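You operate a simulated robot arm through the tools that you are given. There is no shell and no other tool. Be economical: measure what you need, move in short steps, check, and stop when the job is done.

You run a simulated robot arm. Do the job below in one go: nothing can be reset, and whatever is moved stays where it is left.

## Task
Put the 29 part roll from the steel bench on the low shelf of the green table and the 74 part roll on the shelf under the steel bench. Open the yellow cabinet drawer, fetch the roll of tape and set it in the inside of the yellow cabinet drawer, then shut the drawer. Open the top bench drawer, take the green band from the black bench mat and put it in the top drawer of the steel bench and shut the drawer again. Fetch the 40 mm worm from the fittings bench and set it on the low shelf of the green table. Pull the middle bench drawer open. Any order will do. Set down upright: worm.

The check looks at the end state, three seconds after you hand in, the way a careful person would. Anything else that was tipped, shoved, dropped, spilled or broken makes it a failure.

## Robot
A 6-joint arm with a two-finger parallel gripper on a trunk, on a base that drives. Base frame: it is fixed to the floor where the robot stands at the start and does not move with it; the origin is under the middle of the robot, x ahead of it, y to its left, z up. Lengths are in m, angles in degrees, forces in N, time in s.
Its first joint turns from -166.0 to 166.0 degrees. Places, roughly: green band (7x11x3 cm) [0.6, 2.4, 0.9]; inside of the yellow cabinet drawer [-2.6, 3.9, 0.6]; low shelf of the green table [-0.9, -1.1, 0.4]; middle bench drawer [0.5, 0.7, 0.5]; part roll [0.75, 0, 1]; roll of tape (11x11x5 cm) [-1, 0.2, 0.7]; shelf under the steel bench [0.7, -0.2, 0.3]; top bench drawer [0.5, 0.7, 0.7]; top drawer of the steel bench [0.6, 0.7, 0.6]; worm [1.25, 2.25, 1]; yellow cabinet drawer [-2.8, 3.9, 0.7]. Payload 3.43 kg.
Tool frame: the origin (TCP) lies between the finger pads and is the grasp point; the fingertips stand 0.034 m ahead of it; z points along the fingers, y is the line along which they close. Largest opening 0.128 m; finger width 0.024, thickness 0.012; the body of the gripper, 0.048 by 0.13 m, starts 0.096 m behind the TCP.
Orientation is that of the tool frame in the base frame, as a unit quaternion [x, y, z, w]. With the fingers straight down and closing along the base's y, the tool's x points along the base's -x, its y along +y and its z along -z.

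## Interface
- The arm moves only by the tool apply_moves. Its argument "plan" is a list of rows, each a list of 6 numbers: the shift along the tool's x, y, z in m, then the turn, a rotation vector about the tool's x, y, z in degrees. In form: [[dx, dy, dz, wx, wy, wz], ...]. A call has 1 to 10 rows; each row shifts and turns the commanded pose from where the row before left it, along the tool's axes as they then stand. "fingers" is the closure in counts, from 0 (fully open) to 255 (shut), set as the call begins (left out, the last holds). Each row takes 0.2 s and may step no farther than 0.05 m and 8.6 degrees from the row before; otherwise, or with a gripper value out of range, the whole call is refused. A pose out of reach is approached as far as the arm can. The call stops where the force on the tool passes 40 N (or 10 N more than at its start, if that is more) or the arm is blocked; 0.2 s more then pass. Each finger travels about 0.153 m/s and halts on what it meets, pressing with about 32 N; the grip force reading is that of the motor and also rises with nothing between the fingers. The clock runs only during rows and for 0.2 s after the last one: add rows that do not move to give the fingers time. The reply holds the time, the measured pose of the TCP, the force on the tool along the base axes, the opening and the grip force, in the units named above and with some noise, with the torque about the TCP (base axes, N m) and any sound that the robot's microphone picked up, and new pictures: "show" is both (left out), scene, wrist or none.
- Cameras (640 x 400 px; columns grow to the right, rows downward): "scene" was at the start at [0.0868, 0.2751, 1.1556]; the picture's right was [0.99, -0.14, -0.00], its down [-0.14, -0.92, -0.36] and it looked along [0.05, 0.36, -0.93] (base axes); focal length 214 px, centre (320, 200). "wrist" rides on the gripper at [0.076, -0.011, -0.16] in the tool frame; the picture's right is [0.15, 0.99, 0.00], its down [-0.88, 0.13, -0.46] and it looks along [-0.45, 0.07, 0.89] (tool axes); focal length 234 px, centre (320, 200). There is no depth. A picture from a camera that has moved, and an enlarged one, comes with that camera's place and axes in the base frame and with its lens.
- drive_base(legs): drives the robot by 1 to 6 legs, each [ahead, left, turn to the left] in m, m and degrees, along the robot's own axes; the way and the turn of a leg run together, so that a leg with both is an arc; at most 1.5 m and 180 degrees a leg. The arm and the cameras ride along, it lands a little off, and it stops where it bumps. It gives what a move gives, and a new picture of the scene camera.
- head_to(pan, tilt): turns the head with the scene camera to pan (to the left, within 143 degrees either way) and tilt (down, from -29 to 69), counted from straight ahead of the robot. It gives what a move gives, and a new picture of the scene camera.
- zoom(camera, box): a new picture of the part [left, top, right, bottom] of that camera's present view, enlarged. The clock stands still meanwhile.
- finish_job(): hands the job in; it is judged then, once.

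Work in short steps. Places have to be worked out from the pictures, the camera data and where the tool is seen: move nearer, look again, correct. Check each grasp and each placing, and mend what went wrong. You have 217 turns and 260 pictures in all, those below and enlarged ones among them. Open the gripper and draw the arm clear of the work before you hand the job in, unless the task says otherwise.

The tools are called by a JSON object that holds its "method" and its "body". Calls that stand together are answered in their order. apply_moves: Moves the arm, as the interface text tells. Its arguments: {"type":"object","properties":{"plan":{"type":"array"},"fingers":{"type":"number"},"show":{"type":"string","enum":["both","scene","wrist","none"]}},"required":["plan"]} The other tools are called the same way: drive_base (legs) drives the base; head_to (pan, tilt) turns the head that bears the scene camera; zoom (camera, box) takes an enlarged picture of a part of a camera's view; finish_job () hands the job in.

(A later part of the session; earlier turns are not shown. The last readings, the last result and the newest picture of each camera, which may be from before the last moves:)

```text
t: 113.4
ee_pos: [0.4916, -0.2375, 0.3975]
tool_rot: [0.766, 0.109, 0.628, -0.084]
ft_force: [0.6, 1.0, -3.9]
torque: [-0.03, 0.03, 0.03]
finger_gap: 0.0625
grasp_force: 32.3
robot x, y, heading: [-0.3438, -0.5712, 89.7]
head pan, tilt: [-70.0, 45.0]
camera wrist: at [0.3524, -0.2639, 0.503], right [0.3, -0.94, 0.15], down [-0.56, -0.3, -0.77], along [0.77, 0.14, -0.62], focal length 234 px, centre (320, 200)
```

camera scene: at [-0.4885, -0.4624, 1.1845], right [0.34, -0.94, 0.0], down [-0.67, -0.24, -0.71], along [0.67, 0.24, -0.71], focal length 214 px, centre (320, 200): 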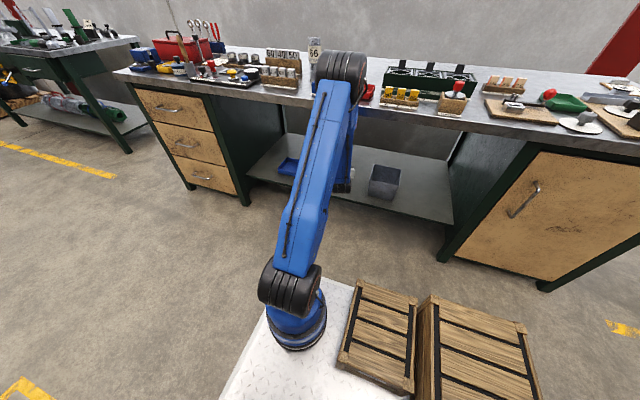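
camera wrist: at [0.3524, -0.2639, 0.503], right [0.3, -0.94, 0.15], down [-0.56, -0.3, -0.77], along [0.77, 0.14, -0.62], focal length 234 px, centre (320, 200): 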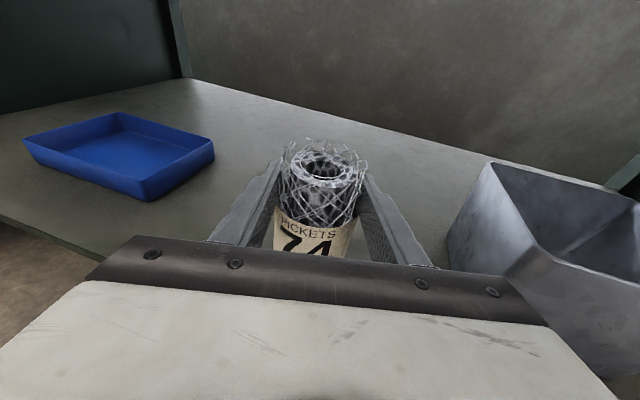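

{"method": "apply_moves", "body": {"plan": [[-0.0078, 0, 0.0017, 0, 0, 0]], "show": "none"}}

{"method": "apply_moves", "body": {"plan": [[-0.0059, 0, 0.0012, 0, 0, 0]], "show": "none"}}

```text
t: 113.8
ee_pos: [0.4919, -0.2364, 0.39]
tool_rot: [0.766, 0.109, 0.627, -0.084]
ft_force: [0.5, 0.1, -2.4]
torque: [0.01, 0.03, -0.02]
finger_gap: 0.0626
grasp_force: 32.1
robot x, y, heading: [-0.3428, -0.5688, 89.8]
head pan, tilt: [-70.0, 45.0]
```

```text
t: 114.2
ee_pos: [0.491, -0.237, 0.3838]
tool_rot: [0.766, 0.109, 0.628, -0.084]
ft_force: [-1.0, -0.2, -0.7]
torque: [-0.01, 0.11, -0.01]
finger_gap: 0.0624
grasp_force: 32.2
robot x, y, heading: [-0.3419, -0.5711, 89.7]
head pan, tilt: [-70.0, 45.0]
```

{"method": "apply_moves", "body": {"plan": [[-0.0039, 0, 0.0008, 0, 0, 0]], "show": "none"}}

```text
t: 114.6
ee_pos: [0.492, -0.2368, 0.3816]
tool_rot: [0.765, 0.11, 0.629, -0.085]
ft_force: [4.8, 3.5, 22.3]
torque: [0.66, 0.07, -0.24]
finger_gap: 0.0614
grasp_force: 32.7
robot x, y, heading: [-0.3418, -0.5693, 89.8]
head pan, tilt: [-70.0, 45.0]
```

Contact. Release (partially open) and check.

{"method": "apply_moves", "body": {"plan": [[0.002, 0, 0, 0, 0, 0], [0, 0, 0, 0, 0, 0], [0, 0, 0, 0, 0, 0]], "fingers": 50, "show": "wrist"}}

```text
t: 115.4
ee_pos: [0.4921, -0.237, 0.3812]
tool_rot: [0.766, 0.108, 0.628, -0.083]
ft_force: [0.3, 0.3, -0.2]
torque: [-0.01, 0.0, 0.01]
finger_gap: 0.1028
grasp_force: 0.0
robot x, y, heading: [-0.3452, -0.5703, 89.8]
head pan, tilt: [-70.0, 45.0]
camera wrist: at [0.3529, -0.2642, 0.487], right [0.3, -0.94, 0.15], down [-0.56, -0.3, -0.77], along [0.77, 0.15, -0.62], focal length 234 px, centre (320, 200)
```

wrist: 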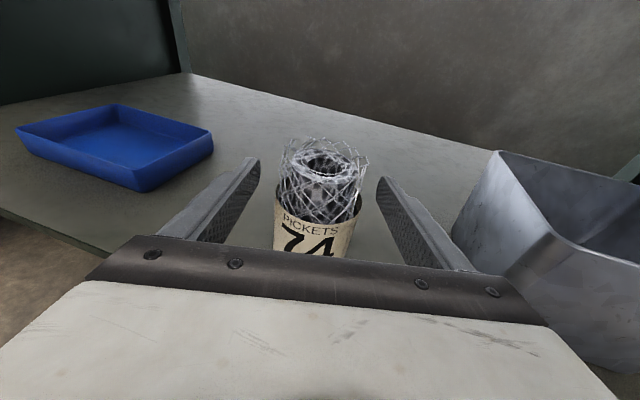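

Roll stands. Back straight out, then raise and swing back.

{"method": "apply_moves", "body": {"plan": [[-0.0083, 0, -0.039, 0, 0, 0], [-0.0083, 0, -0.039, 0, 0, 0], [0, 0, -0.039, 0, 0, 0], [0.03, 0, -0.02, 0, 0, 0]], "show": "wrist"}}

```text
t: 116.4
ee_pos: [0.3644, -0.2719, 0.4218]
tool_rot: [0.766, 0.107, 0.628, -0.082]
ft_force: [0.3, -0.6, -0.1]
torque: [0.01, 0.01, 0.02]
finger_gap: 0.1027
grasp_force: 0.0
robot x, y, heading: [-0.344, -0.5718, 90.0]
head pan, tilt: [-70.0, 45.0]
camera wrist: at [0.2252, -0.2986, 0.5275], right [0.29, -0.94, 0.15], down [-0.56, -0.3, -0.77], along [0.77, 0.14, -0.62], focal length 234 px, centre (320, 200)
```

wrist: 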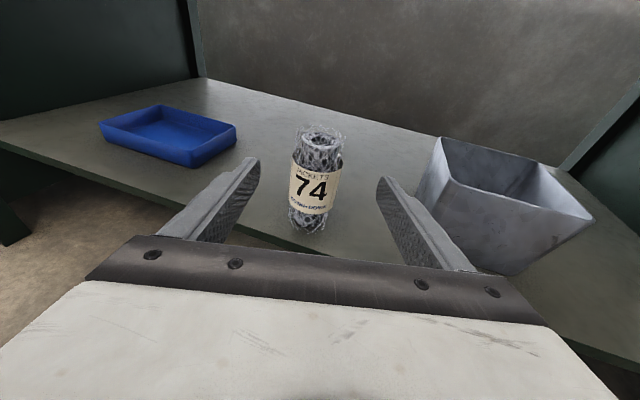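

74 done. Swing the arm back out from under the bench.

{"method": "apply_moves", "body": {"plan": [[0.0018, -0.0464, 0.0085, 4.11, 0, -0.87], [0.0018, -0.0464, 0.0085, 4.11, 0, -0.87], [0.0018, -0.0464, 0.0085, 4.11, 0, -0.87], [0.0135, -0.0464, 0.006, 4.11, 0, -0.87], [0.0135, -0.0464, 0.006, 4.11, 0, -0.87], [0.0135, -0.0464, 0.006, 4.11, 0, -0.87], [0.0135, -0.0464, 0.006, 4.11, 0, -0.87], [0.0135, -0.0464, 0.006, 4.11, 0, -0.87], [0.0135, -0.0464, 0.006, 4.11, 0, -0.87], [0.0135, -0.0464, 0.006, 4.11, 0, -0.87]], "show": "none"}}

{"method": "apply_moves", "body": {"plan": [[0.0135, -0.0464, 0.006, 4.11, 0, -0.87], [0.0135, -0.0464, 0.006, 4.11, 0, -0.87], [0.0135, -0.0464, 0.006, 4.11, 0, -0.87], [0.0135, -0.0464, 0.006, 4.11, 0, -0.87], [0.0135, -0.0464, 0.006, 4.11, 0, -0.87], [0.0135, -0.0464, 0.006, 4.11, 0, -0.87], [0.0135, -0.0464, 0.006, 4.11, 0, -0.87], [0.04, 0, 0, 0, 0, 0]], "show": "scene"}}

```text
t: 118.6
ee_pos: [0.1784, 0.1493, 0.5017]
tool_rot: [0.678, 0.378, 0.555, -0.299]
ft_force: [-0.3, -0.2, 0.3]
torque: [0.0, -0.03, -0.01]
finger_gap: 0.1029
grasp_force: 0.2
robot x, y, heading: [-0.3465, -0.5744, 89.7]
head pan, tilt: [-70.0, 45.0]
```

```text
t: 120.4
ee_pos: [-0.105, 0.3278, 0.6192]
tool_rot: [0.562, 0.539, 0.458, -0.428]
ft_force: [0.1, 0.3, 0.2]
torque: [0.0, -0.02, -0.01]
finger_gap: 0.1031
grasp_force: 0.1
robot x, y, heading: [-0.3386, -0.5706, 89.6]
head pan, tilt: [-70.0, 45.0]
camera scene: at [-0.4884, -0.4621, 1.1845], right [0.34, -0.94, 0.0], down [-0.67, -0.24, -0.71], along [0.67, 0.24, -0.71], focal length 214 px, centre (320, 200)
```

scene: 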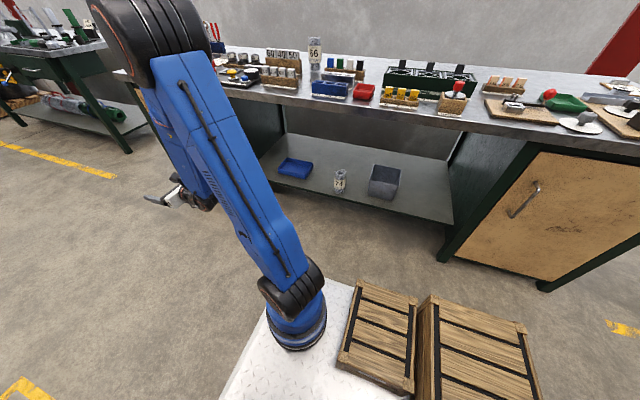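

Drive up past the drawers and turn to face them from a distance.

{"method": "drive_base", "body": {"legs": [[1.25, 0, 0], [0.2, 0.45, 0], [0, 0, -45], [0, 0, -44.6]]}}

{"method": "head_to", "body": {"pan": 0, "tilt": 25}}

```text
t: 133.2
ee_pos: [0.1187, 0.6287, 0.6201]
tool_rot: [0.778, -0.019, 0.627, 0.023]
ft_force: [0.0, -0.1, -0.4]
torque: [-0.02, -0.04, 0.03]
finger_gap: 0.1031
grasp_force: 0.1
robot x, y, heading: [-0.7767, 0.8776, -0.5]
head pan, tilt: [-70.0, 45.0]
camera scene: at [-0.6684, 1.0175, 1.1845], right [-0.94, -0.33, 0.0], down [-0.23, 0.67, -0.71], along [0.23, -0.67, -0.71], focal length 214 px, centre (320, 200)
```

scene: 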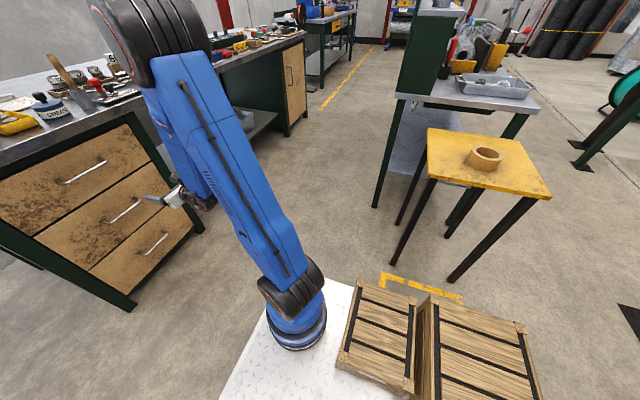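

```text
t: 134.7
ee_pos: [0.1194, 0.6293, 0.6193]
tool_rot: [0.779, -0.021, 0.627, 0.025]
ft_force: [0.3, 0.1, -0.5]
torque: [0.02, -0.02, -0.01]
finger_gap: 0.1029
grasp_force: 0.0
robot x, y, heading: [-0.7782, 0.8735, -0.6]
head pan, tilt: [0.0, 25.0]
camera scene: at [-0.6031, 1.093, 1.2151], right [-0.01, -1.0, 0.0], down [-0.42, 0.01, -0.91], along [0.91, -0.01, -0.42], focal length 214 px, centre (320, 200)
```

scene: 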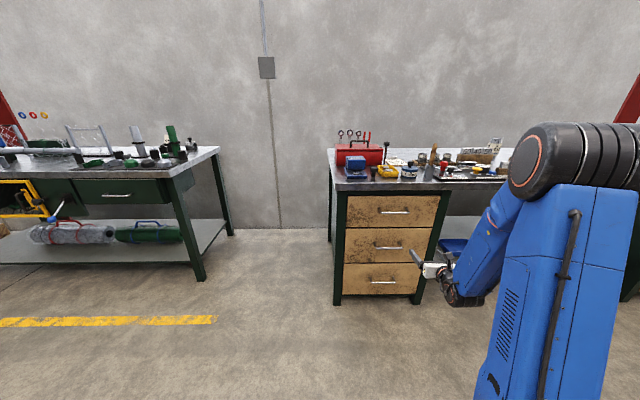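

Top handle ≈ (0.33,0.70,0.717), middle ≈ (0.33,0.70,0.505). Level the tool, rise, and roll it 90° so the fingers close vertically.

{"method": "apply_moves", "body": {"plan": [[0.048, -0.03, -0.01, 0, 6, 0], [0.048, -0.03, -0.005, 0, 6, 0], [0, 0, 0, 0, 0, 8.5], [0, 0, 0, 0, 0, 8.5], [0, 0, 0, 0, 0, 8.5], [0, 0, 0, 0, 0, 8.5], [0, 0, 0, 0, 0, 8.5], [0, 0, 0, 0, 0, 8.5], [0, 0, 0, 0, 0, 8.5], [0, 0, 0, 0, 0, 8.5]], "fingers": 0, "show": "none"}}

{"method": "apply_moves", "body": {"plan": [[0, 0, 0, 0, 0, 8.5], [0, 0, 0, 0, 0, 8.5], [0, 0, 0, 0, 0, 5]], "show": "both"}}

```text
refused: row 1 steps farther than a row can; nothing moved
```

```text
t: 135.4
ee_pos: [0.1197, 0.6298, 0.6188]
tool_rot: [0.76, -0.169, 0.62, -0.097]
ft_force: [-0.4, -0.5, -0.6]
torque: [-0.01, 0.03, 0.04]
finger_gap: 0.1031
grasp_force: 0.2
robot x, y, heading: [-0.7778, 0.8746, -0.8]
head pan, tilt: [0.0, 25.0]
camera scene: at [-0.6031, 1.0931, 1.2151], right [-0.01, -1.0, 0.0], down [-0.42, 0.01, -0.91], along [0.91, -0.01, -0.42], focal length 214 px, centre (320, 200)
camera wrist: at [-0.0216, 0.6212, 0.726], right [-0.11, -0.97, -0.22], down [-0.62, 0.24, -0.75], along [0.78, 0.05, -0.62], focal length 234 px, centre (320, 200)
```

scene: 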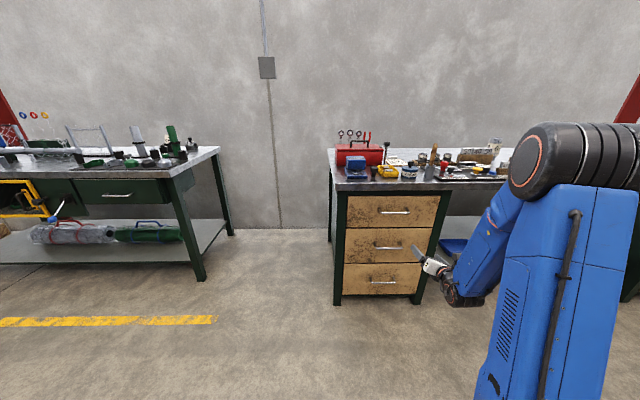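
wrist: 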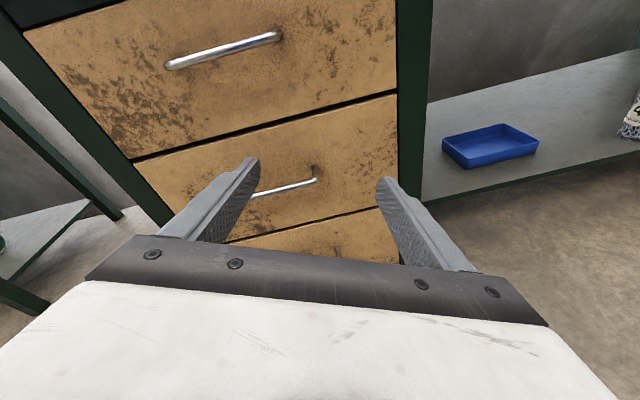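

Row 1 was too big; the roll partly happened. Correct with a computed rotation to the level, rolled pose at (0.12, 0.69, 0.715).

{"method": "apply_moves", "body": {"plan": [[0.0217, -0.03, -0.008, 0, 0, 0], [0.0217, -0.03, -0.008, 0, 0, 0], [0.0217, -0.03, -0.008, 0, 0, 0]], "fingers": 0, "show": "none"}}

{"method": "apply_moves", "body": {"plan": [[0, 0, 0, 1.44, 0.46, 7.54], [0, 0, 0, 1.44, 0.46, 7.54], [0, 0, 0, 1.44, 0.46, 7.54], [0, 0, 0, 1.44, 0.46, 7.54], [0, 0, 0, 1.44, 0.46, 7.54], [0, 0, 0, 1.44, 0.46, 7.54], [0, 0, 0, 1.44, 0.46, 7.54], [0, 0, 0, 1.44, 0.46, 7.54], [0, 0, 0, 1.44, 0.46, 7.54]], "show": "both"}}

```text
t: 136.2
ee_pos: [0.1165, 0.6863, 0.7153]
tool_rot: [0.762, -0.166, 0.618, -0.099]
ft_force: [0.7, 0.4, -0.9]
torque: [0.02, -0.01, 0.02]
finger_gap: 0.128
grasp_force: 0.0
out of reach, approached as far as the arm can: row 3
robot x, y, heading: [-0.7807, 0.8745, -0.8]
head pan, tilt: [0.0, 25.0]
```

```text
t: 138.2
ee_pos: [0.1181, 0.6866, 0.716]
tool_rot: [0.501, -0.499, 0.5, -0.5]
ft_force: [0.1, 0.3, 0.2]
torque: [-0.01, -0.01, -0.01]
finger_gap: 0.1279
grasp_force: 0.1
robot x, y, heading: [-0.7761, 0.8749, -0.7]
head pan, tilt: [0.0, 25.0]
camera scene: at [-0.6031, 1.0931, 1.2151], right [-0.01, -1.0, 0.0], down [-0.42, 0.01, -0.91], along [0.91, -0.01, -0.42], focal length 214 px, centre (320, 200)
camera wrist: at [-0.0407, 0.6102, 0.7273], right [0.0, -0.15, -0.99], down [-0.46, 0.88, -0.13], along [0.89, 0.45, -0.07], focal length 234 px, centre (320, 200)
```

scene: 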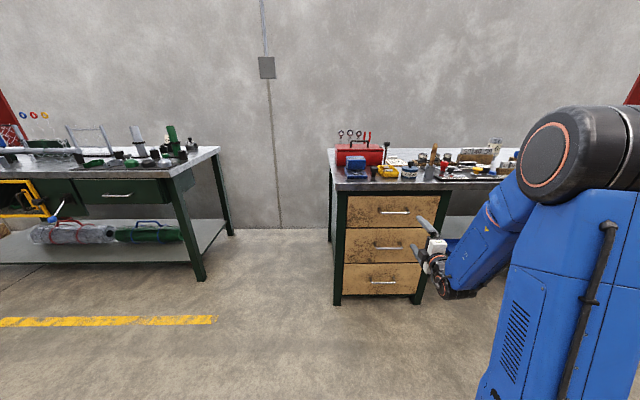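
wrist: 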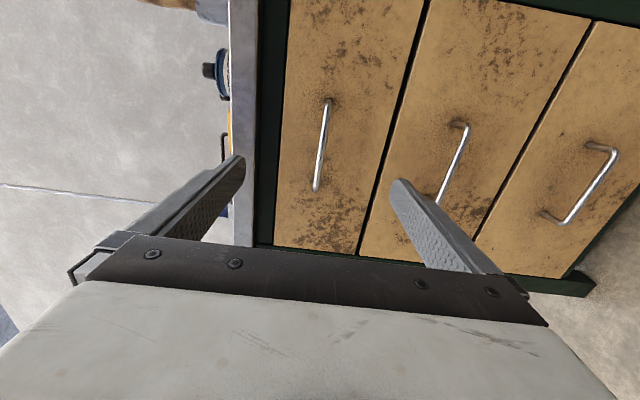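

Handle centre ≈ (0.33,0.708,0.709). Advance with open fingers.

{"method": "apply_moves", "body": {"plan": [[0, 0.006, 0.0425, 0, 0, 0], [-0.01, 0, 0.0425, 0, 0, 0], [-0.01, 0, 0.0425, 0, 0, 0], [0, 0, 0.04, 0, 0, 0]], "show": "both"}}

```text
t: 139.2
ee_pos: [0.282, 0.6794, 0.7147]
tool_rot: [0.505, -0.496, 0.497, -0.502]
ft_force: [0.1, 0.4, -0.4]
torque: [0.0, -0.01, -0.01]
finger_gap: 0.1282
grasp_force: 0.0
out of reach, approached as far as the arm can: row 2, 3, 4
robot x, y, heading: [-0.7815, 0.8741, -0.6]
head pan, tilt: [0.0, 25.0]
camera scene: at [-0.6033, 1.0932, 1.2151], right [-0.01, -1.0, 0.0], down [-0.42, 0.01, -0.91], along [0.91, -0.01, -0.42], focal length 214 px, centre (320, 200)
camera wrist: at [0.1244, 0.6019, 0.7256], right [0.0, -0.15, -0.99], down [-0.47, 0.87, -0.13], along [0.88, 0.46, -0.07], focal length 234 px, centre (320, 200)
```

scene: 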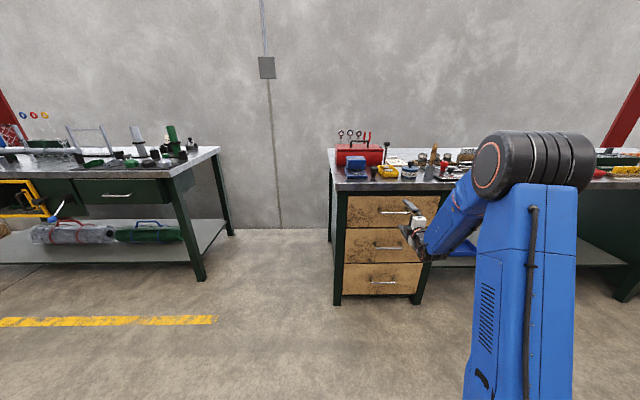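
wrist: 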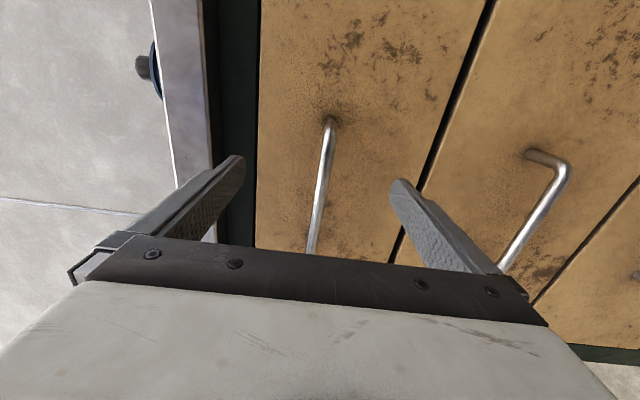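

Bar seems at x≈0.36. Advance another 0.06.

{"method": "apply_moves", "body": {"plan": [[-0.01, 0, 0.03, 0, 0, 0], [-0.01, 0.002, 0.03, 0, 0, 0]], "show": "both"}}

```text
t: 139.9
ee_pos: [0.3317, 0.676, 0.7164]
tool_rot: [0.505, -0.495, 0.496, -0.503]
ft_force: [-17.2, 0.2, 5.6]
torque: [-0.1, -1.27, -0.2]
finger_gap: 0.1279
grasp_force: 0.1
out of reach, approached as far as the arm can: row 1, 2
robot x, y, heading: [-0.7742, 0.874, -0.6]
head pan, tilt: [0.0, 25.0]
stopped in row 2: the force on the tool passed its limit at 254 N (the readings are from after the stop); the commanded pose is now the measured one
camera scene: at [-0.6041, 1.0932, 1.2152], right [-0.01, -1.0, 0.0], down [-0.42, 0.01, -0.91], along [0.91, -0.01, -0.42], focal length 214 px, centre (320, 200)
camera wrist: at [0.1743, 0.5976, 0.7276], right [0.0, -0.15, -0.99], down [-0.47, 0.87, -0.13], along [0.88, 0.47, -0.07], focal length 234 px, centre (320, 200)
```

scene: 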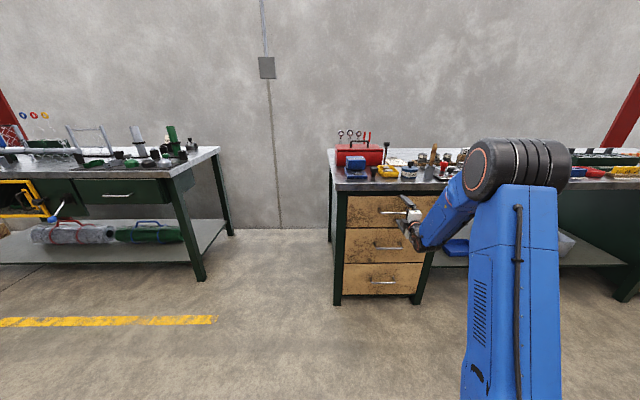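
wrist: 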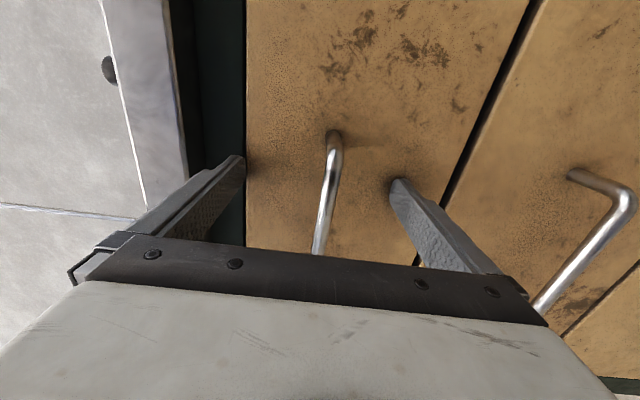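

Fingertips touched the drawer face (x≈0.366), so the bar is right at the grasp point. Back off a few mm and close on the bar.

{"method": "apply_moves", "body": {"plan": [[0, 0.004, -0.006, 0, 0, 0], [0, 0, 0, 0, 0, 0], [0, 0, 0, 0, 0, 0], [0, 0, 0, 0, 0, 0], [0, 0, 0, 0, 0, 0]], "fingers": 255, "show": "wrist"}}

```text
t: 141.1
ee_pos: [0.3275, 0.6784, 0.7105]
tool_rot: [0.505, -0.496, 0.496, -0.503]
ft_force: [2.8, 1.9, 3.8]
torque: [0.39, 0.01, 0.07]
finger_gap: 0.0115
grasp_force: 45.0
robot x, y, heading: [-0.7781, 0.8786, -0.8]
head pan, tilt: [0.0, 25.0]
camera wrist: at [0.1694, 0.5976, 0.7226], right [0.0, -0.15, -0.99], down [-0.47, 0.87, -0.13], along [0.88, 0.47, -0.07], focal length 234 px, centre (320, 200)
```

wrist: 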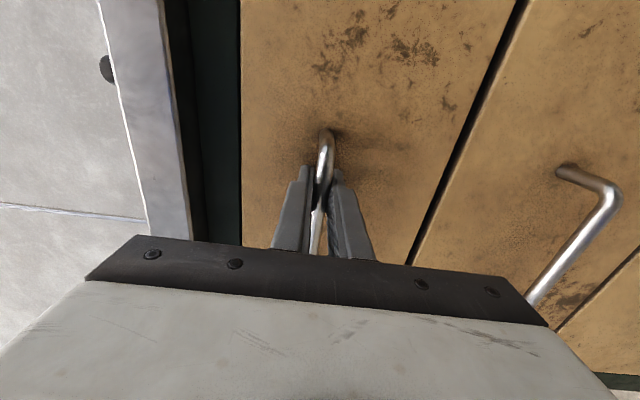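

Bar gripped. Pull by driving back.

{"method": "drive_base", "body": {"legs": [[-0.28, 0, 0]]}}

```text
t: 142.8
ee_pos: [0.0981, 0.6756, 0.7119]
tool_rot: [0.504, -0.497, 0.497, -0.502]
ft_force: [0.8, -1.3, -0.3]
torque: [0.27, 0.06, -0.09]
finger_gap: 0.0116
grasp_force: 44.9
robot x, y, heading: [-1.0066, 0.8757, -0.8]
head pan, tilt: [0.0, 25.0]
stopped in leg 1: the force on the tool passed its limit at 42 N (the readings are from after the stop); the commanded pose is now the measured one
camera scene: at [-0.8318, 1.0952, 1.2151], right [-0.01, -1.0, 0.0], down [-0.42, 0.01, -0.91], along [0.91, -0.01, -0.42], focal length 214 px, centre (320, 200)
```

scene: 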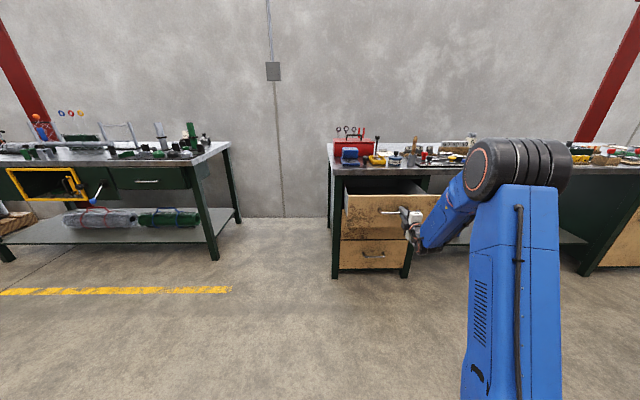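

Drawer is out by about 0.23 m. Release and withdraw.

{"method": "apply_moves", "body": {"plan": [[0, 0, 0, 0, 0, 0], [0, 0, 0, 0, 0, 0], [0, 0, 0, 0, 0, 0], [0, 0, -0.03, 0, 0, 0], [0, 0, -0.04, 0, 0, 0]], "fingers": 0, "show": "wrist"}}

```text
t: 144.0
ee_pos: [0.0287, 0.675, 0.7109]
tool_rot: [0.505, -0.498, 0.496, -0.502]
ft_force: [-0.3, 0.6, -0.3]
torque: [-0.03, -0.05, -0.04]
finger_gap: 0.1277
grasp_force: 0.0
robot x, y, heading: [-1.0063, 0.8794, -0.5]
head pan, tilt: [0.0, 25.0]
camera wrist: at [-0.1286, 0.5963, 0.7219], right [0.0, -0.15, -0.99], down [-0.47, 0.87, -0.13], along [0.88, 0.46, -0.07], focal length 234 px, centre (320, 200)
```

wrist: 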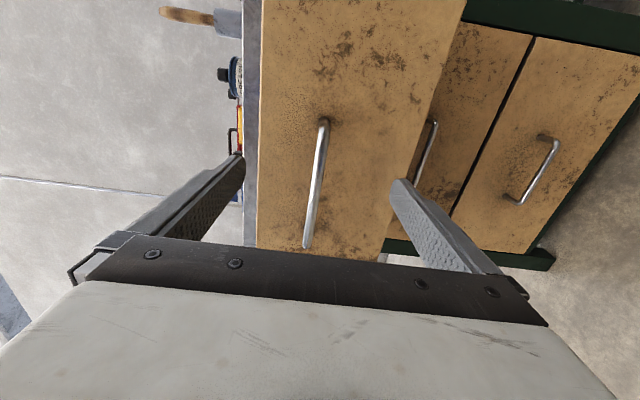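

Now drive over to in front of the fittings bench and look.

{"method": "drive_base", "body": {"legs": [[0, 1.5, 0.6], [0.35, 0, 0]]}}

{"method": "head_to", "body": {"pan": -10, "tilt": 20}}

```text
t: 153.3
ee_pos: [0.3856, 2.199, 0.7109]
tool_rot: [0.508, -0.494, 0.492, -0.506]
ft_force: [0.0, 0.9, 0.1]
torque: [0.0, 0.0, -0.04]
finger_gap: 0.1279
grasp_force: 0.0
robot x, y, heading: [-0.6525, 2.3877, 0.4]
head pan, tilt: [0.0, 25.0]
camera scene: at [-0.4829, 2.6064, 1.2151], right [0.01, -1.0, 0.0], down [-0.42, 0.0, -0.91], along [0.91, 0.0, -0.42], focal length 214 px, centre (320, 200)
```

scene: 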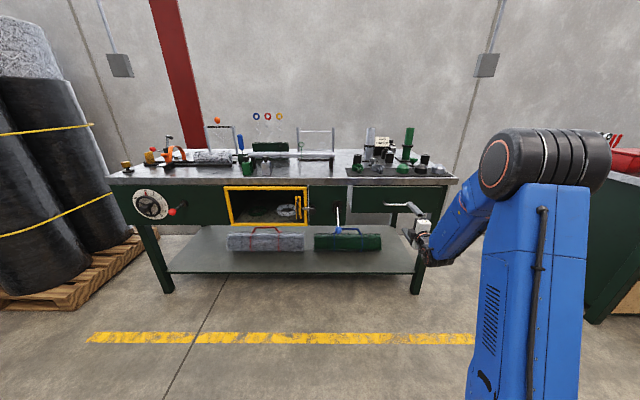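

```text
t: 154.0
ee_pos: [0.386, 2.1998, 0.7112]
tool_rot: [0.509, -0.493, 0.492, -0.506]
ft_force: [0.4, -0.8, 0.0]
torque: [-0.02, 0.02, -0.02]
finger_gap: 0.128
grasp_force: 0.1
robot x, y, heading: [-0.6543, 2.3843, 0.4]
head pan, tilt: [-10.0, 20.0]
camera scene: at [-0.4833, 2.5903, 1.2232], right [-0.17, -0.99, 0.0], down [-0.34, 0.06, -0.94], along [0.93, -0.16, -0.34], focal length 214 px, centre (320, 200)
```

scene: 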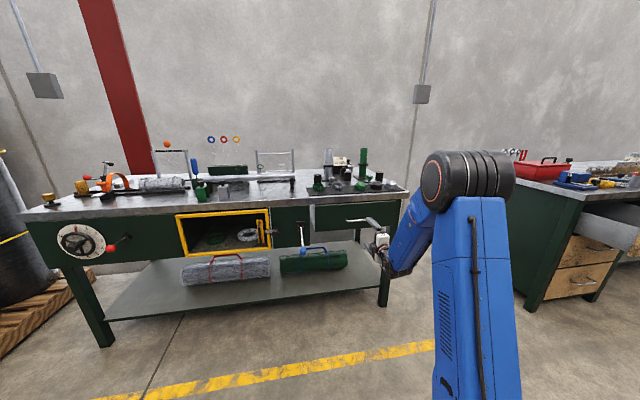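

{"method": "zoom", "body": {"camera": "scene", "box": [250, 130, 430, 230]}}

{"method": "zoom", "body": {"camera": "scene", "box": [290, 135, 410, 205]}}

```text
3.56 times, centred on (340, 180) of scene
camera zoom: at [-0.4833, 2.5903, 1.2232], right [-0.17, -0.99, 0.0], down [-0.34, 0.06, -0.94], along [0.93, -0.16, -0.34], focal length 763 px, centre (249, 271)
```

zoom: 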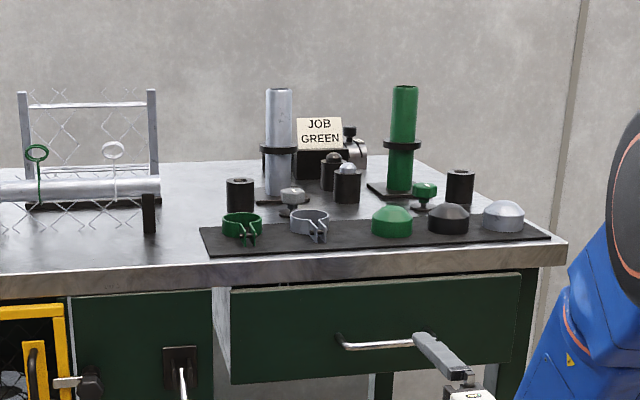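

```text
5.33 times, centred on (350, 170) of scene
camera zoom: at [-0.4833, 2.5903, 1.2232], right [-0.17, -0.99, 0.0], down [-0.34, 0.06, -0.94], along [0.93, -0.16, -0.34], focal length 1144 px, centre (160, 360)
```

zoom: 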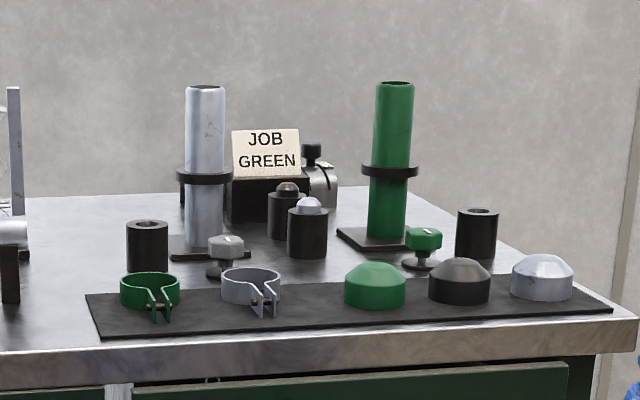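

Green band is the leftmost ring on the mat at about (0.67,2.40). Raise the arm and un-roll the tool.

{"method": "apply_moves", "body": {"plan": [[0, -0.045, 0, 0, 0, 0], [0, -0.045, 0, 0, 0, 0], [0, -0.045, 0, 0, 0, 0], [0, -0.045, 0, 0, 0, 0], [0, -0.045, 0, 0, 0, 0], [0, -0.045, 0, 0, 0, 0], [0, -0.045, 0, 0, 0, 0], [0, -0.045, 0, 0, 0, 0]], "show": "none"}}

{"method": "apply_moves", "body": {"plan": [[0, 0, 0, 0, 0, -8.5], [0, 0, 0, 0, 0, -8.5], [0, 0, 0, 0, 0, -8.5], [0, 0, 0, 0, 0, -8.5], [0, 0, 0, 0, 0, -8.5], [0, 0, 0, 0, 0, -8.5], [0, 0, 0, 0, 0, -8.5], [0, 0, 0, 0, 0, -8.5], [0, 0, 0, 0, 0, -8.5], [0, 0, 0, 0, 0, -8.5]], "show": "none"}}

{"method": "apply_moves", "body": {"plan": [[0, 0, 0, 0, 0, -5], [0, 0, 0, 0, -8.5, 0], [0, 0, 0, 0, -8.5, 0], [0, 0, 0, 0, -8.5, 0], [0, 0, 0, 0, -8.5, 0]], "show": "none"}}

{"method": "drive_base", "body": {"legs": [[0.2, 0.1, 0]]}}

```text
t: 155.8
ee_pos: [0.3854, 2.2033, 1.0723]
tool_rot: [0.509, -0.493, 0.492, -0.505]
ft_force: [0.2, -0.2, -0.6]
torque: [0.02, -0.02, 0.03]
finger_gap: 0.1281
grasp_force: 0.0
robot x, y, heading: [-0.6543, 2.3881, 0.3]
head pan, tilt: [-10.0, 20.0]
```

```text
t: 158.0
ee_pos: [0.3863, 2.2018, 1.0712]
tool_rot: [0.708, -0.02, 0.705, -0.04]
ft_force: [0.2, 1.0, -0.7]
torque: [-0.01, 0.01, 0.01]
finger_gap: 0.1279
grasp_force: 0.1
robot x, y, heading: [-0.6536, 2.3874, 0.4]
head pan, tilt: [-10.0, 20.0]
```

```text
t: 159.2
ee_pos: [0.3871, 2.2023, 1.0718]
tool_rot: [0.883, 0.01, 0.469, -0.012]
ft_force: [-0.9, -1.2, -0.4]
torque: [0.03, -0.04, 0.12]
finger_gap: 0.1281
grasp_force: 0.1
robot x, y, heading: [-0.6515, 2.3868, 0.3]
head pan, tilt: [-10.0, 20.0]
```

```text
t: 160.9
ee_pos: [0.5866, 2.3031, 1.0723]
tool_rot: [0.883, 0.014, 0.468, -0.006]
ft_force: [-0.9, 0.6, -0.2]
torque: [0.02, -0.01, 0.0]
finger_gap: 0.128
grasp_force: 0.0
robot x, y, heading: [-0.4525, 2.4869, 0.6]
head pan, tilt: [-10.0, 20.0]
camera scene: at [-0.2827, 2.6923, 1.2232], right [-0.17, -0.99, 0.0], down [-0.34, 0.06, -0.94], along [0.93, -0.16, -0.34], focal length 214 px, centre (320, 200)
```

scene: 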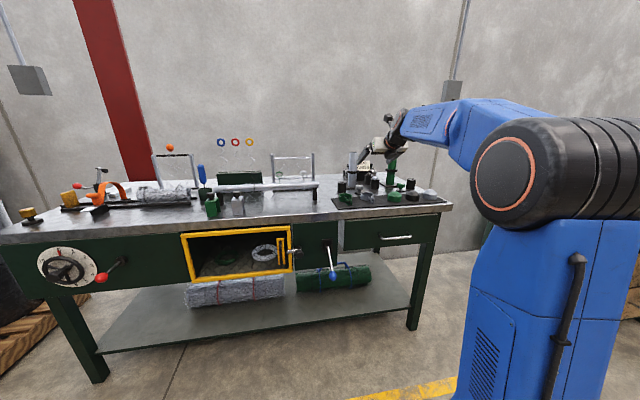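

Look with the wrist camera (and an enlarged scene view) from here.

{"method": "apply_moves", "body": {"plan": [[0, -0.04, 0, 0, 0, 0]], "show": "wrist"}}

{"method": "zoom", "body": {"camera": "scene", "box": [310, 120, 470, 220]}}

```text
t: 161.3
ee_pos: [0.5872, 2.3432, 1.0712]
tool_rot: [0.883, 0.014, 0.468, -0.006]
ft_force: [0.1, 0.3, 0.6]
torque: [0.0, -0.02, 0.0]
finger_gap: 0.128
grasp_force: 0.1
robot x, y, heading: [-0.4513, 2.4884, 0.3]
head pan, tilt: [-10.0, 20.0]
camera wrist: at [0.498, 2.3509, 1.2236], right [0.11, -0.99, 0.12], down [-0.87, -0.16, -0.47], along [0.48, -0.05, -0.87], focal length 234 px, centre (320, 200)
```

wrist: 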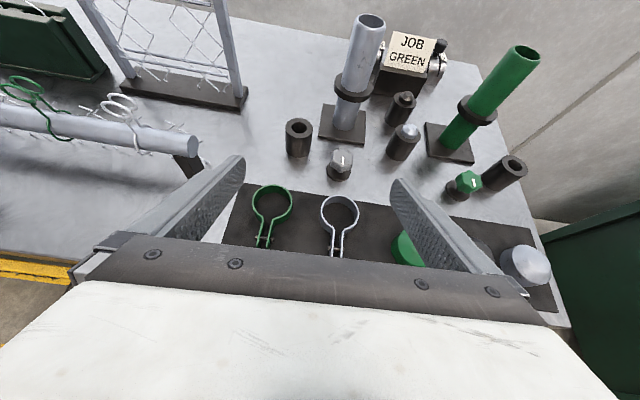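

```text
4.00 times, centred on (390, 170) of scene
camera zoom: at [-0.2825, 2.692, 1.2232], right [-0.17, -0.99, 0.0], down [-0.34, 0.06, -0.94], along [0.93, -0.16, -0.34], focal length 858 px, centre (40, 320)
```

zoom: 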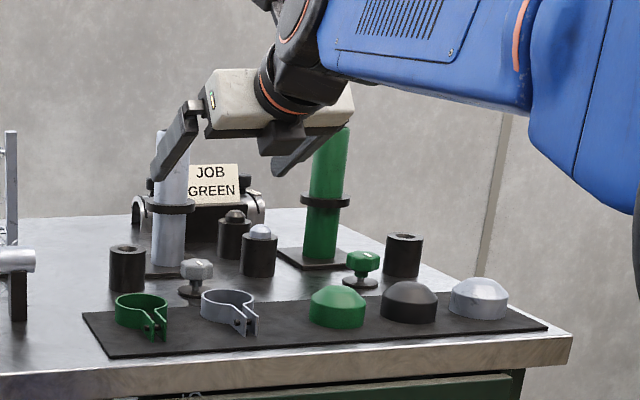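

{"method": "zoom", "body": {"camera": "wrist", "box": [260, 0, 580, 200]}}

{"method": "head_to", "body": {"pan": 10, "tilt": 20}}

{"method": "zoom", "body": {"camera": "scene", "box": [100, 100, 420, 300]}}

```text
2.00 times, centred on (420, 100) of wrist
camera zoom: at [0.498, 2.3509, 1.2236], right [0.11, -0.99, 0.12], down [-0.87, -0.16, -0.47], along [0.48, -0.05, -0.87], focal length 468 px, centre (120, 400)
```

zoom: 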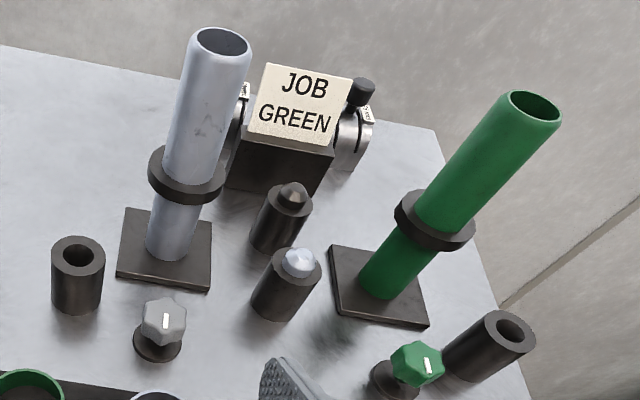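

```text
t: 162.2
ee_pos: [0.5868, 2.3431, 1.0719]
tool_rot: [0.884, 0.014, 0.468, -0.006]
ft_force: [0.2, 0.1, -0.1]
torque: [-0.01, -0.01, 0.01]
finger_gap: 0.128
grasp_force: 0.0
robot x, y, heading: [-0.4536, 2.4878, 0.4]
head pan, tilt: [10.0, 20.0]
camera scene: at [-0.283, 2.7246, 1.2232], right [0.18, -0.98, 0.0], down [-0.34, -0.06, -0.94], along [0.92, 0.17, -0.34], focal length 214 px, centre (320, 200)
```

scene: 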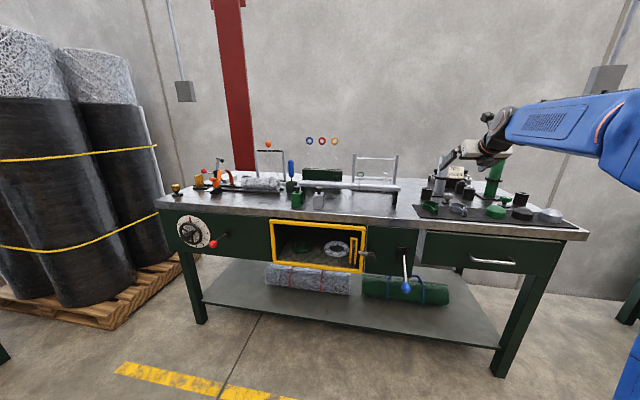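

```text
2.00 times, centred on (260, 200) of scene
camera zoom: at [-0.283, 2.7246, 1.2232], right [0.18, -0.98, 0.0], down [-0.34, -0.06, -0.94], along [0.92, 0.17, -0.34], focal length 429 px, centre (440, 200)
```

zoom: 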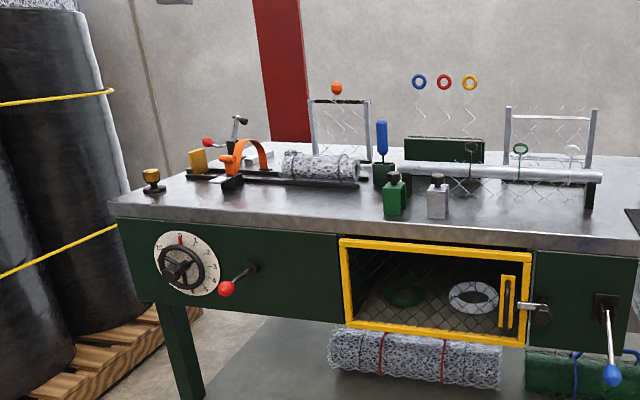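

The worm may be behind the JOB GREEN sign; move the wrist camera forward and higher for a look.

{"method": "apply_moves", "body": {"plan": [[0.028, -0.02, -0.04, 0, 0, 0], [0.028, -0.02, -0.036, 0, 0, 0], [0.028, -0.02, -0.036, 0, 0, 0], [0.028, -0.02, -0.02, 0, 0, 0], [0.04, 0, 0.025, 0, 0, 0], [0.04, 0, 0.025, 0, 0, 0], [0.04, 0, 0.025, 0, 0, 0]], "show": "wrist"}}

```text
refused: row 1 steps farther than a row can; nothing moved
```

{"method": "apply_moves", "body": {"plan": [[0.026, -0.015, -0.036, 0, 0, 0], [0.026, -0.015, -0.036, 0, 0, 0], [0.026, -0.015, -0.036, 0, 0, 0], [0.04, -0.015, 0.02, 0, 0, 0], [0.04, -0.015, 0.02, 0, 0, 0], [0.04, 0, 0.025, 0, 0, 0], [0.04, 0, 0.025, 0, 0, 0]], "show": "wrist"}}

```text
t: 163.8
ee_pos: [0.6911, 2.3708, 1.2629]
tool_rot: [0.882, 0.024, 0.471, -0.007]
ft_force: [-1.3, -0.1, 1.6]
torque: [-0.03, 0.03, -0.04]
finger_gap: 0.1279
grasp_force: 0.1
out of reach, approached as far as the arm can: row 4, 5, 6, 7
robot x, y, heading: [-0.4499, 2.4886, 0.2]
head pan, tilt: [10.0, 20.0]
camera wrist: at [0.6011, 2.3789, 1.4138], right [0.13, -0.98, 0.13], down [-0.86, -0.18, -0.48], along [0.49, -0.05, -0.87], focal length 234 px, centre (320, 200)
```

wrist: 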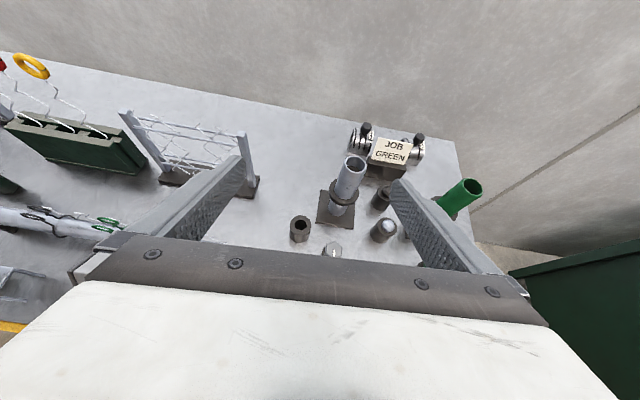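

{"method": "zoom", "body": {"camera": "wrist", "box": [310, 100, 470, 200]}}

{"method": "zoom", "body": {"camera": "wrist", "box": [0, 40, 260, 203]}}

```text
4.00 times, centred on (390, 150) of wrist
camera zoom: at [0.6011, 2.3789, 1.4138], right [0.13, -0.98, 0.13], down [-0.86, -0.18, -0.48], along [0.49, -0.05, -0.87], focal length 937 px, centre (40, 400)
```

zoom: 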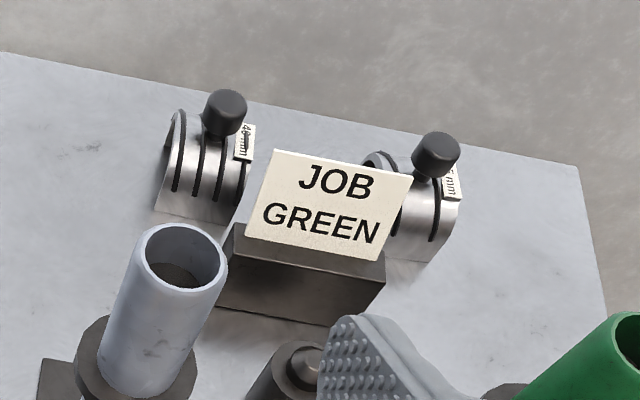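

```text
2.45 times, centred on (130, 122) of wrist
camera zoom: at [0.6011, 2.3789, 1.4138], right [0.13, -0.98, 0.13], down [-0.86, -0.18, -0.48], along [0.49, -0.05, -0.87], focal length 575 px, centre (786, 393)
```

zoom: 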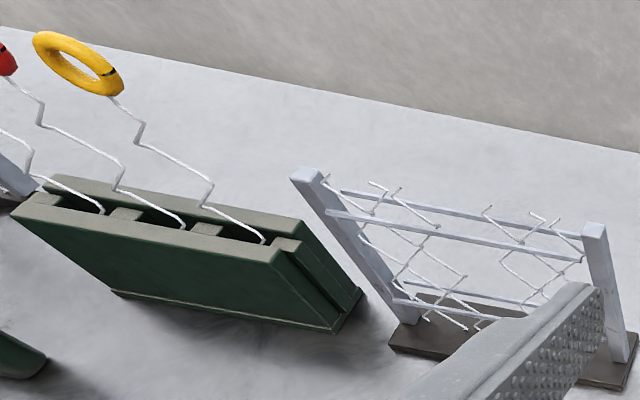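

{"method": "zoom", "body": {"camera": "wrist", "box": [345, 118, 385, 143]}}

{"method": "zoom", "body": {"camera": "wrist", "box": [400, 128, 440, 153]}}

```text
16.00 times, centred on (365, 130) of wrist
camera zoom: at [0.6011, 2.3789, 1.4138], right [0.13, -0.98, 0.13], down [-0.86, -0.18, -0.48], along [0.49, -0.05, -0.87], focal length 3747 px, centre (-400, 1312)
```

zoom: 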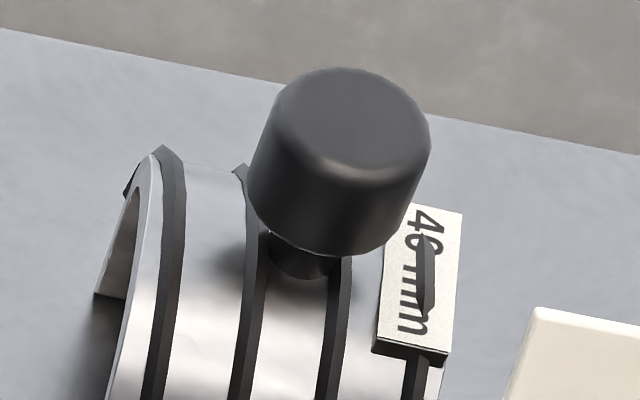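

```text
16.00 times, centred on (420, 140) of wrist
camera zoom: at [0.6011, 2.3789, 1.4138], right [0.13, -0.98, 0.13], down [-0.86, -0.18, -0.48], along [0.49, -0.05, -0.87], focal length 3747 px, centre (-1280, 1152)
```

zoom: 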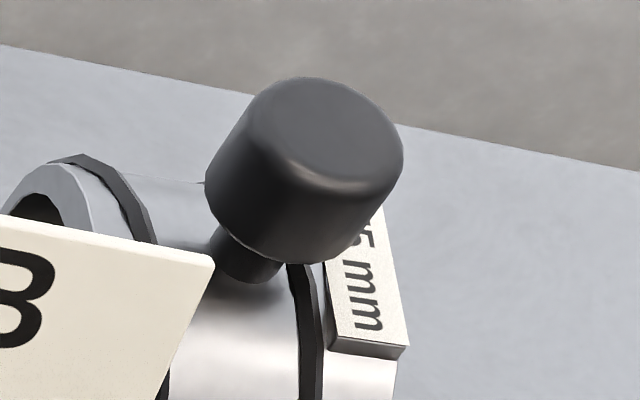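

The left worm reads 40 mm, at about (1.09,2.255). First the green band: pitch the tool to vertical.

{"method": "apply_moves", "body": {"plan": [[0, 0, 0, 0, -8, 0], [0, 0, 0, 0, -8, 0], [0, 0, 0, 0, -8, 0], [0, 0, 0, 0, -8, 0], [0, 0, 0, 0, -8, 0], [0, 0, 0, 0, -8, 0], [0, 0, 0, 0, -8.2, 0], [0, -0.02, 0.045, 0, 0, 0], [0, -0.02, 0.045, 0, 0, 0], [0, 0, 0.045, 0, 0, 0]], "show": "wrist"}}

```text
t: 166.0
ee_pos: [0.5582, 2.3635, 0.9711]
tool_rot: [0.999, 0.027, 0.033, 0.001]
ft_force: [-0.2, -0.5, -0.1]
torque: [-0.05, -0.03, 0.0]
finger_gap: 0.1278
grasp_force: 0.0
out of reach, approached as far as the arm can: row 1, 2, 3, 4, 5, 6, 7, 8, 9, 10
robot x, y, heading: [-0.4509, 2.4899, 0.7]
head pan, tilt: [10.0, 20.0]
camera wrist: at [0.6231, 2.3781, 1.1333], right [0.2, -0.98, 0.01], down [-0.9, -0.18, 0.4], along [-0.39, -0.09, -0.92], focal length 234 px, centre (320, 200)
```

wrist: 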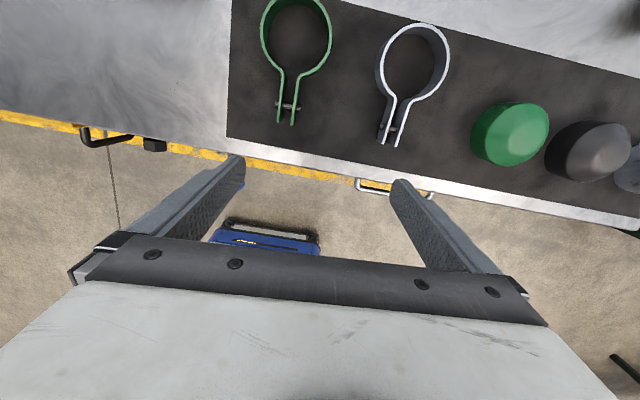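

Move above the ring with fingers partly closed (~0.095 gap).

{"method": "apply_moves", "body": {"plan": [[0.037, -0.012, 0, 0, 0, 0], [0.037, -0.012, 0, 0, 0, 0], [0.037, -0.011, 0, 0, 0, 0]], "fingers": 62, "show": "wrist"}}

```text
t: 166.8
ee_pos: [0.6667, 2.3591, 0.9767]
tool_rot: [0.999, 0.031, 0.033, 0.002]
ft_force: [-0.3, -1.0, 1.5]
torque: [0.0, -0.15, 0.04]
finger_gap: 0.0968
grasp_force: 0.1
out of reach, approached as far as the arm can: row 1, 2, 3
robot x, y, heading: [-0.4532, 2.4868, 0.1]
head pan, tilt: [10.0, 20.0]
camera wrist: at [0.7313, 2.3756, 1.1409], right [0.21, -0.98, 0.02], down [-0.9, -0.18, 0.4], along [-0.38, -0.1, -0.92], focal length 234 px, centre (320, 200)
```

wrist: 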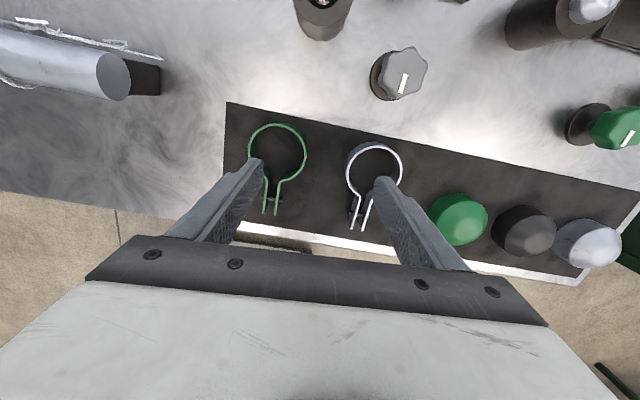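

Arm is stretched to its limit; retract the tool 0.2 m, drive the base 0.2 m nearer, and re-aim.

{"method": "apply_moves", "body": {"plan": [[-0.045, 0, 0, 0, 0, 0], [-0.045, 0, 0, 0, 0, 0], [-0.045, 0, 0, 0, 0, 0], [-0.045, 0, 0, 0, 0, 0], [-0.03, 0, 0, 0, 0, 0]], "show": "none"}}

{"method": "drive_base", "body": {"legs": [[0.2, 0.045, 0]]}}

{"method": "apply_moves", "body": {"plan": [[0, 0, 0, 0, 0, 0]], "show": "wrist"}}

```text
t: 168.0
ee_pos: [0.4574, 2.353, 0.9595]
tool_rot: [0.999, 0.021, 0.032, 0.002]
ft_force: [0.2, 0.7, -0.4]
torque: [-0.02, 0.06, 0.04]
finger_gap: 0.0968
grasp_force: 0.1
robot x, y, heading: [-0.4553, 2.4925, 0.5]
head pan, tilt: [10.0, 20.0]
```

```text
t: 169.6
ee_pos: [0.6548, 2.3948, 0.9622]
tool_rot: [0.999, 0.019, 0.032, 0.002]
ft_force: [-0.6, -0.1, -0.4]
torque: [-0.03, 0.0, 0.01]
finger_gap: 0.097
grasp_force: 0.0
robot x, y, heading: [-0.2553, 2.5319, -0.1]
head pan, tilt: [10.0, 20.0]
camera scene: at [-0.0839, 2.7697, 1.2232], right [0.18, -0.98, 0.0], down [-0.34, -0.06, -0.94], along [0.92, 0.17, -0.34], focal length 214 px, centre (320, 200)
```

scene: 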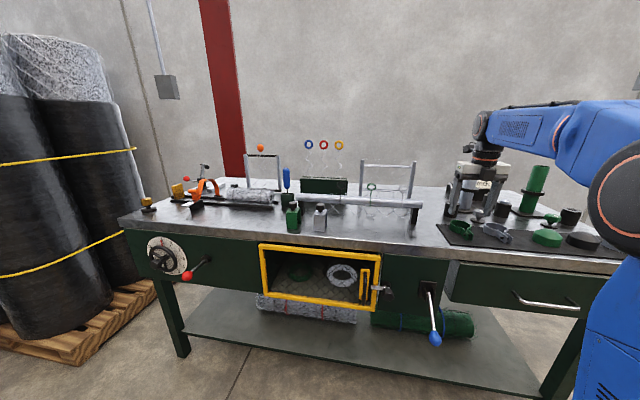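

```text
t: 170.0
ee_pos: [0.6558, 2.3961, 0.9605]
tool_rot: [0.999, 0.019, 0.034, 0.002]
ft_force: [0.4, 0.1, -0.3]
torque: [0.01, 0.0, -0.01]
finger_gap: 0.0969
grasp_force: 0.2
robot x, y, heading: [-0.2501, 2.5316, 0.1]
head pan, tilt: [10.0, 20.0]
camera wrist: at [0.7204, 2.4096, 1.1253], right [0.18, -0.98, 0.01], down [-0.9, -0.16, 0.4], along [-0.39, -0.09, -0.92], focal length 234 px, centre (320, 200)
```

wrist: 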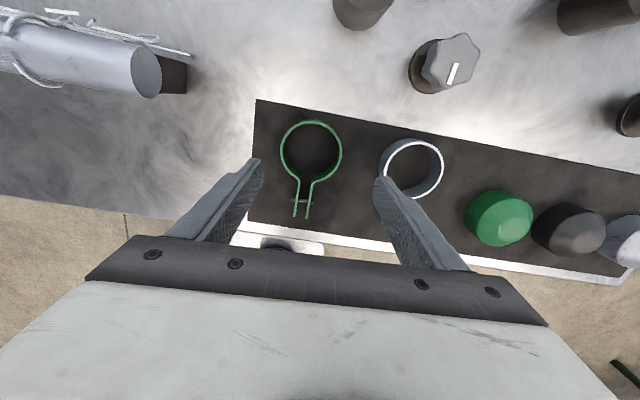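

Aligned within a centimetre. Correct and descend to just above the mat.

{"method": "apply_moves", "body": {"plan": [[0.01, -0.0085, 0, 0, 0, 0], [0, 0, 0.02, 0, 0, 0], [0, 0, 0.015, 0, 0, 0]], "show": "wrist"}}

```text
t: 170.8
ee_pos: [0.6672, 2.4026, 0.9263]
tool_rot: [0.999, 0.019, 0.032, 0.002]
ft_force: [-0.3, -0.4, 0.1]
torque: [-0.01, -0.01, 0.0]
finger_gap: 0.0967
grasp_force: 0.1
robot x, y, heading: [-0.2496, 2.5341, 0.4]
head pan, tilt: [10.0, 20.0]
camera wrist: at [0.7329, 2.4171, 1.09], right [0.18, -0.98, 0.01], down [-0.9, -0.16, 0.4], along [-0.39, -0.09, -0.92], focal length 234 px, centre (320, 200)
```

wrist: 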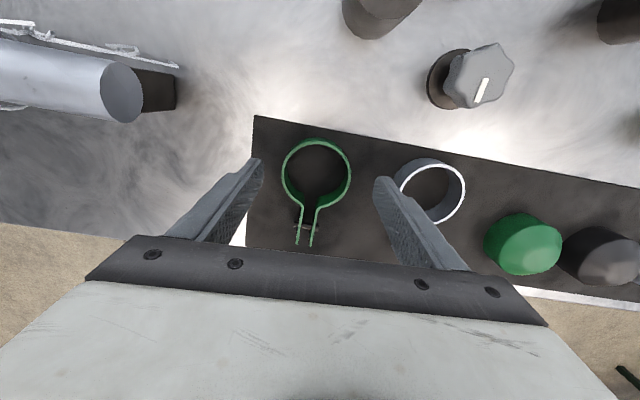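

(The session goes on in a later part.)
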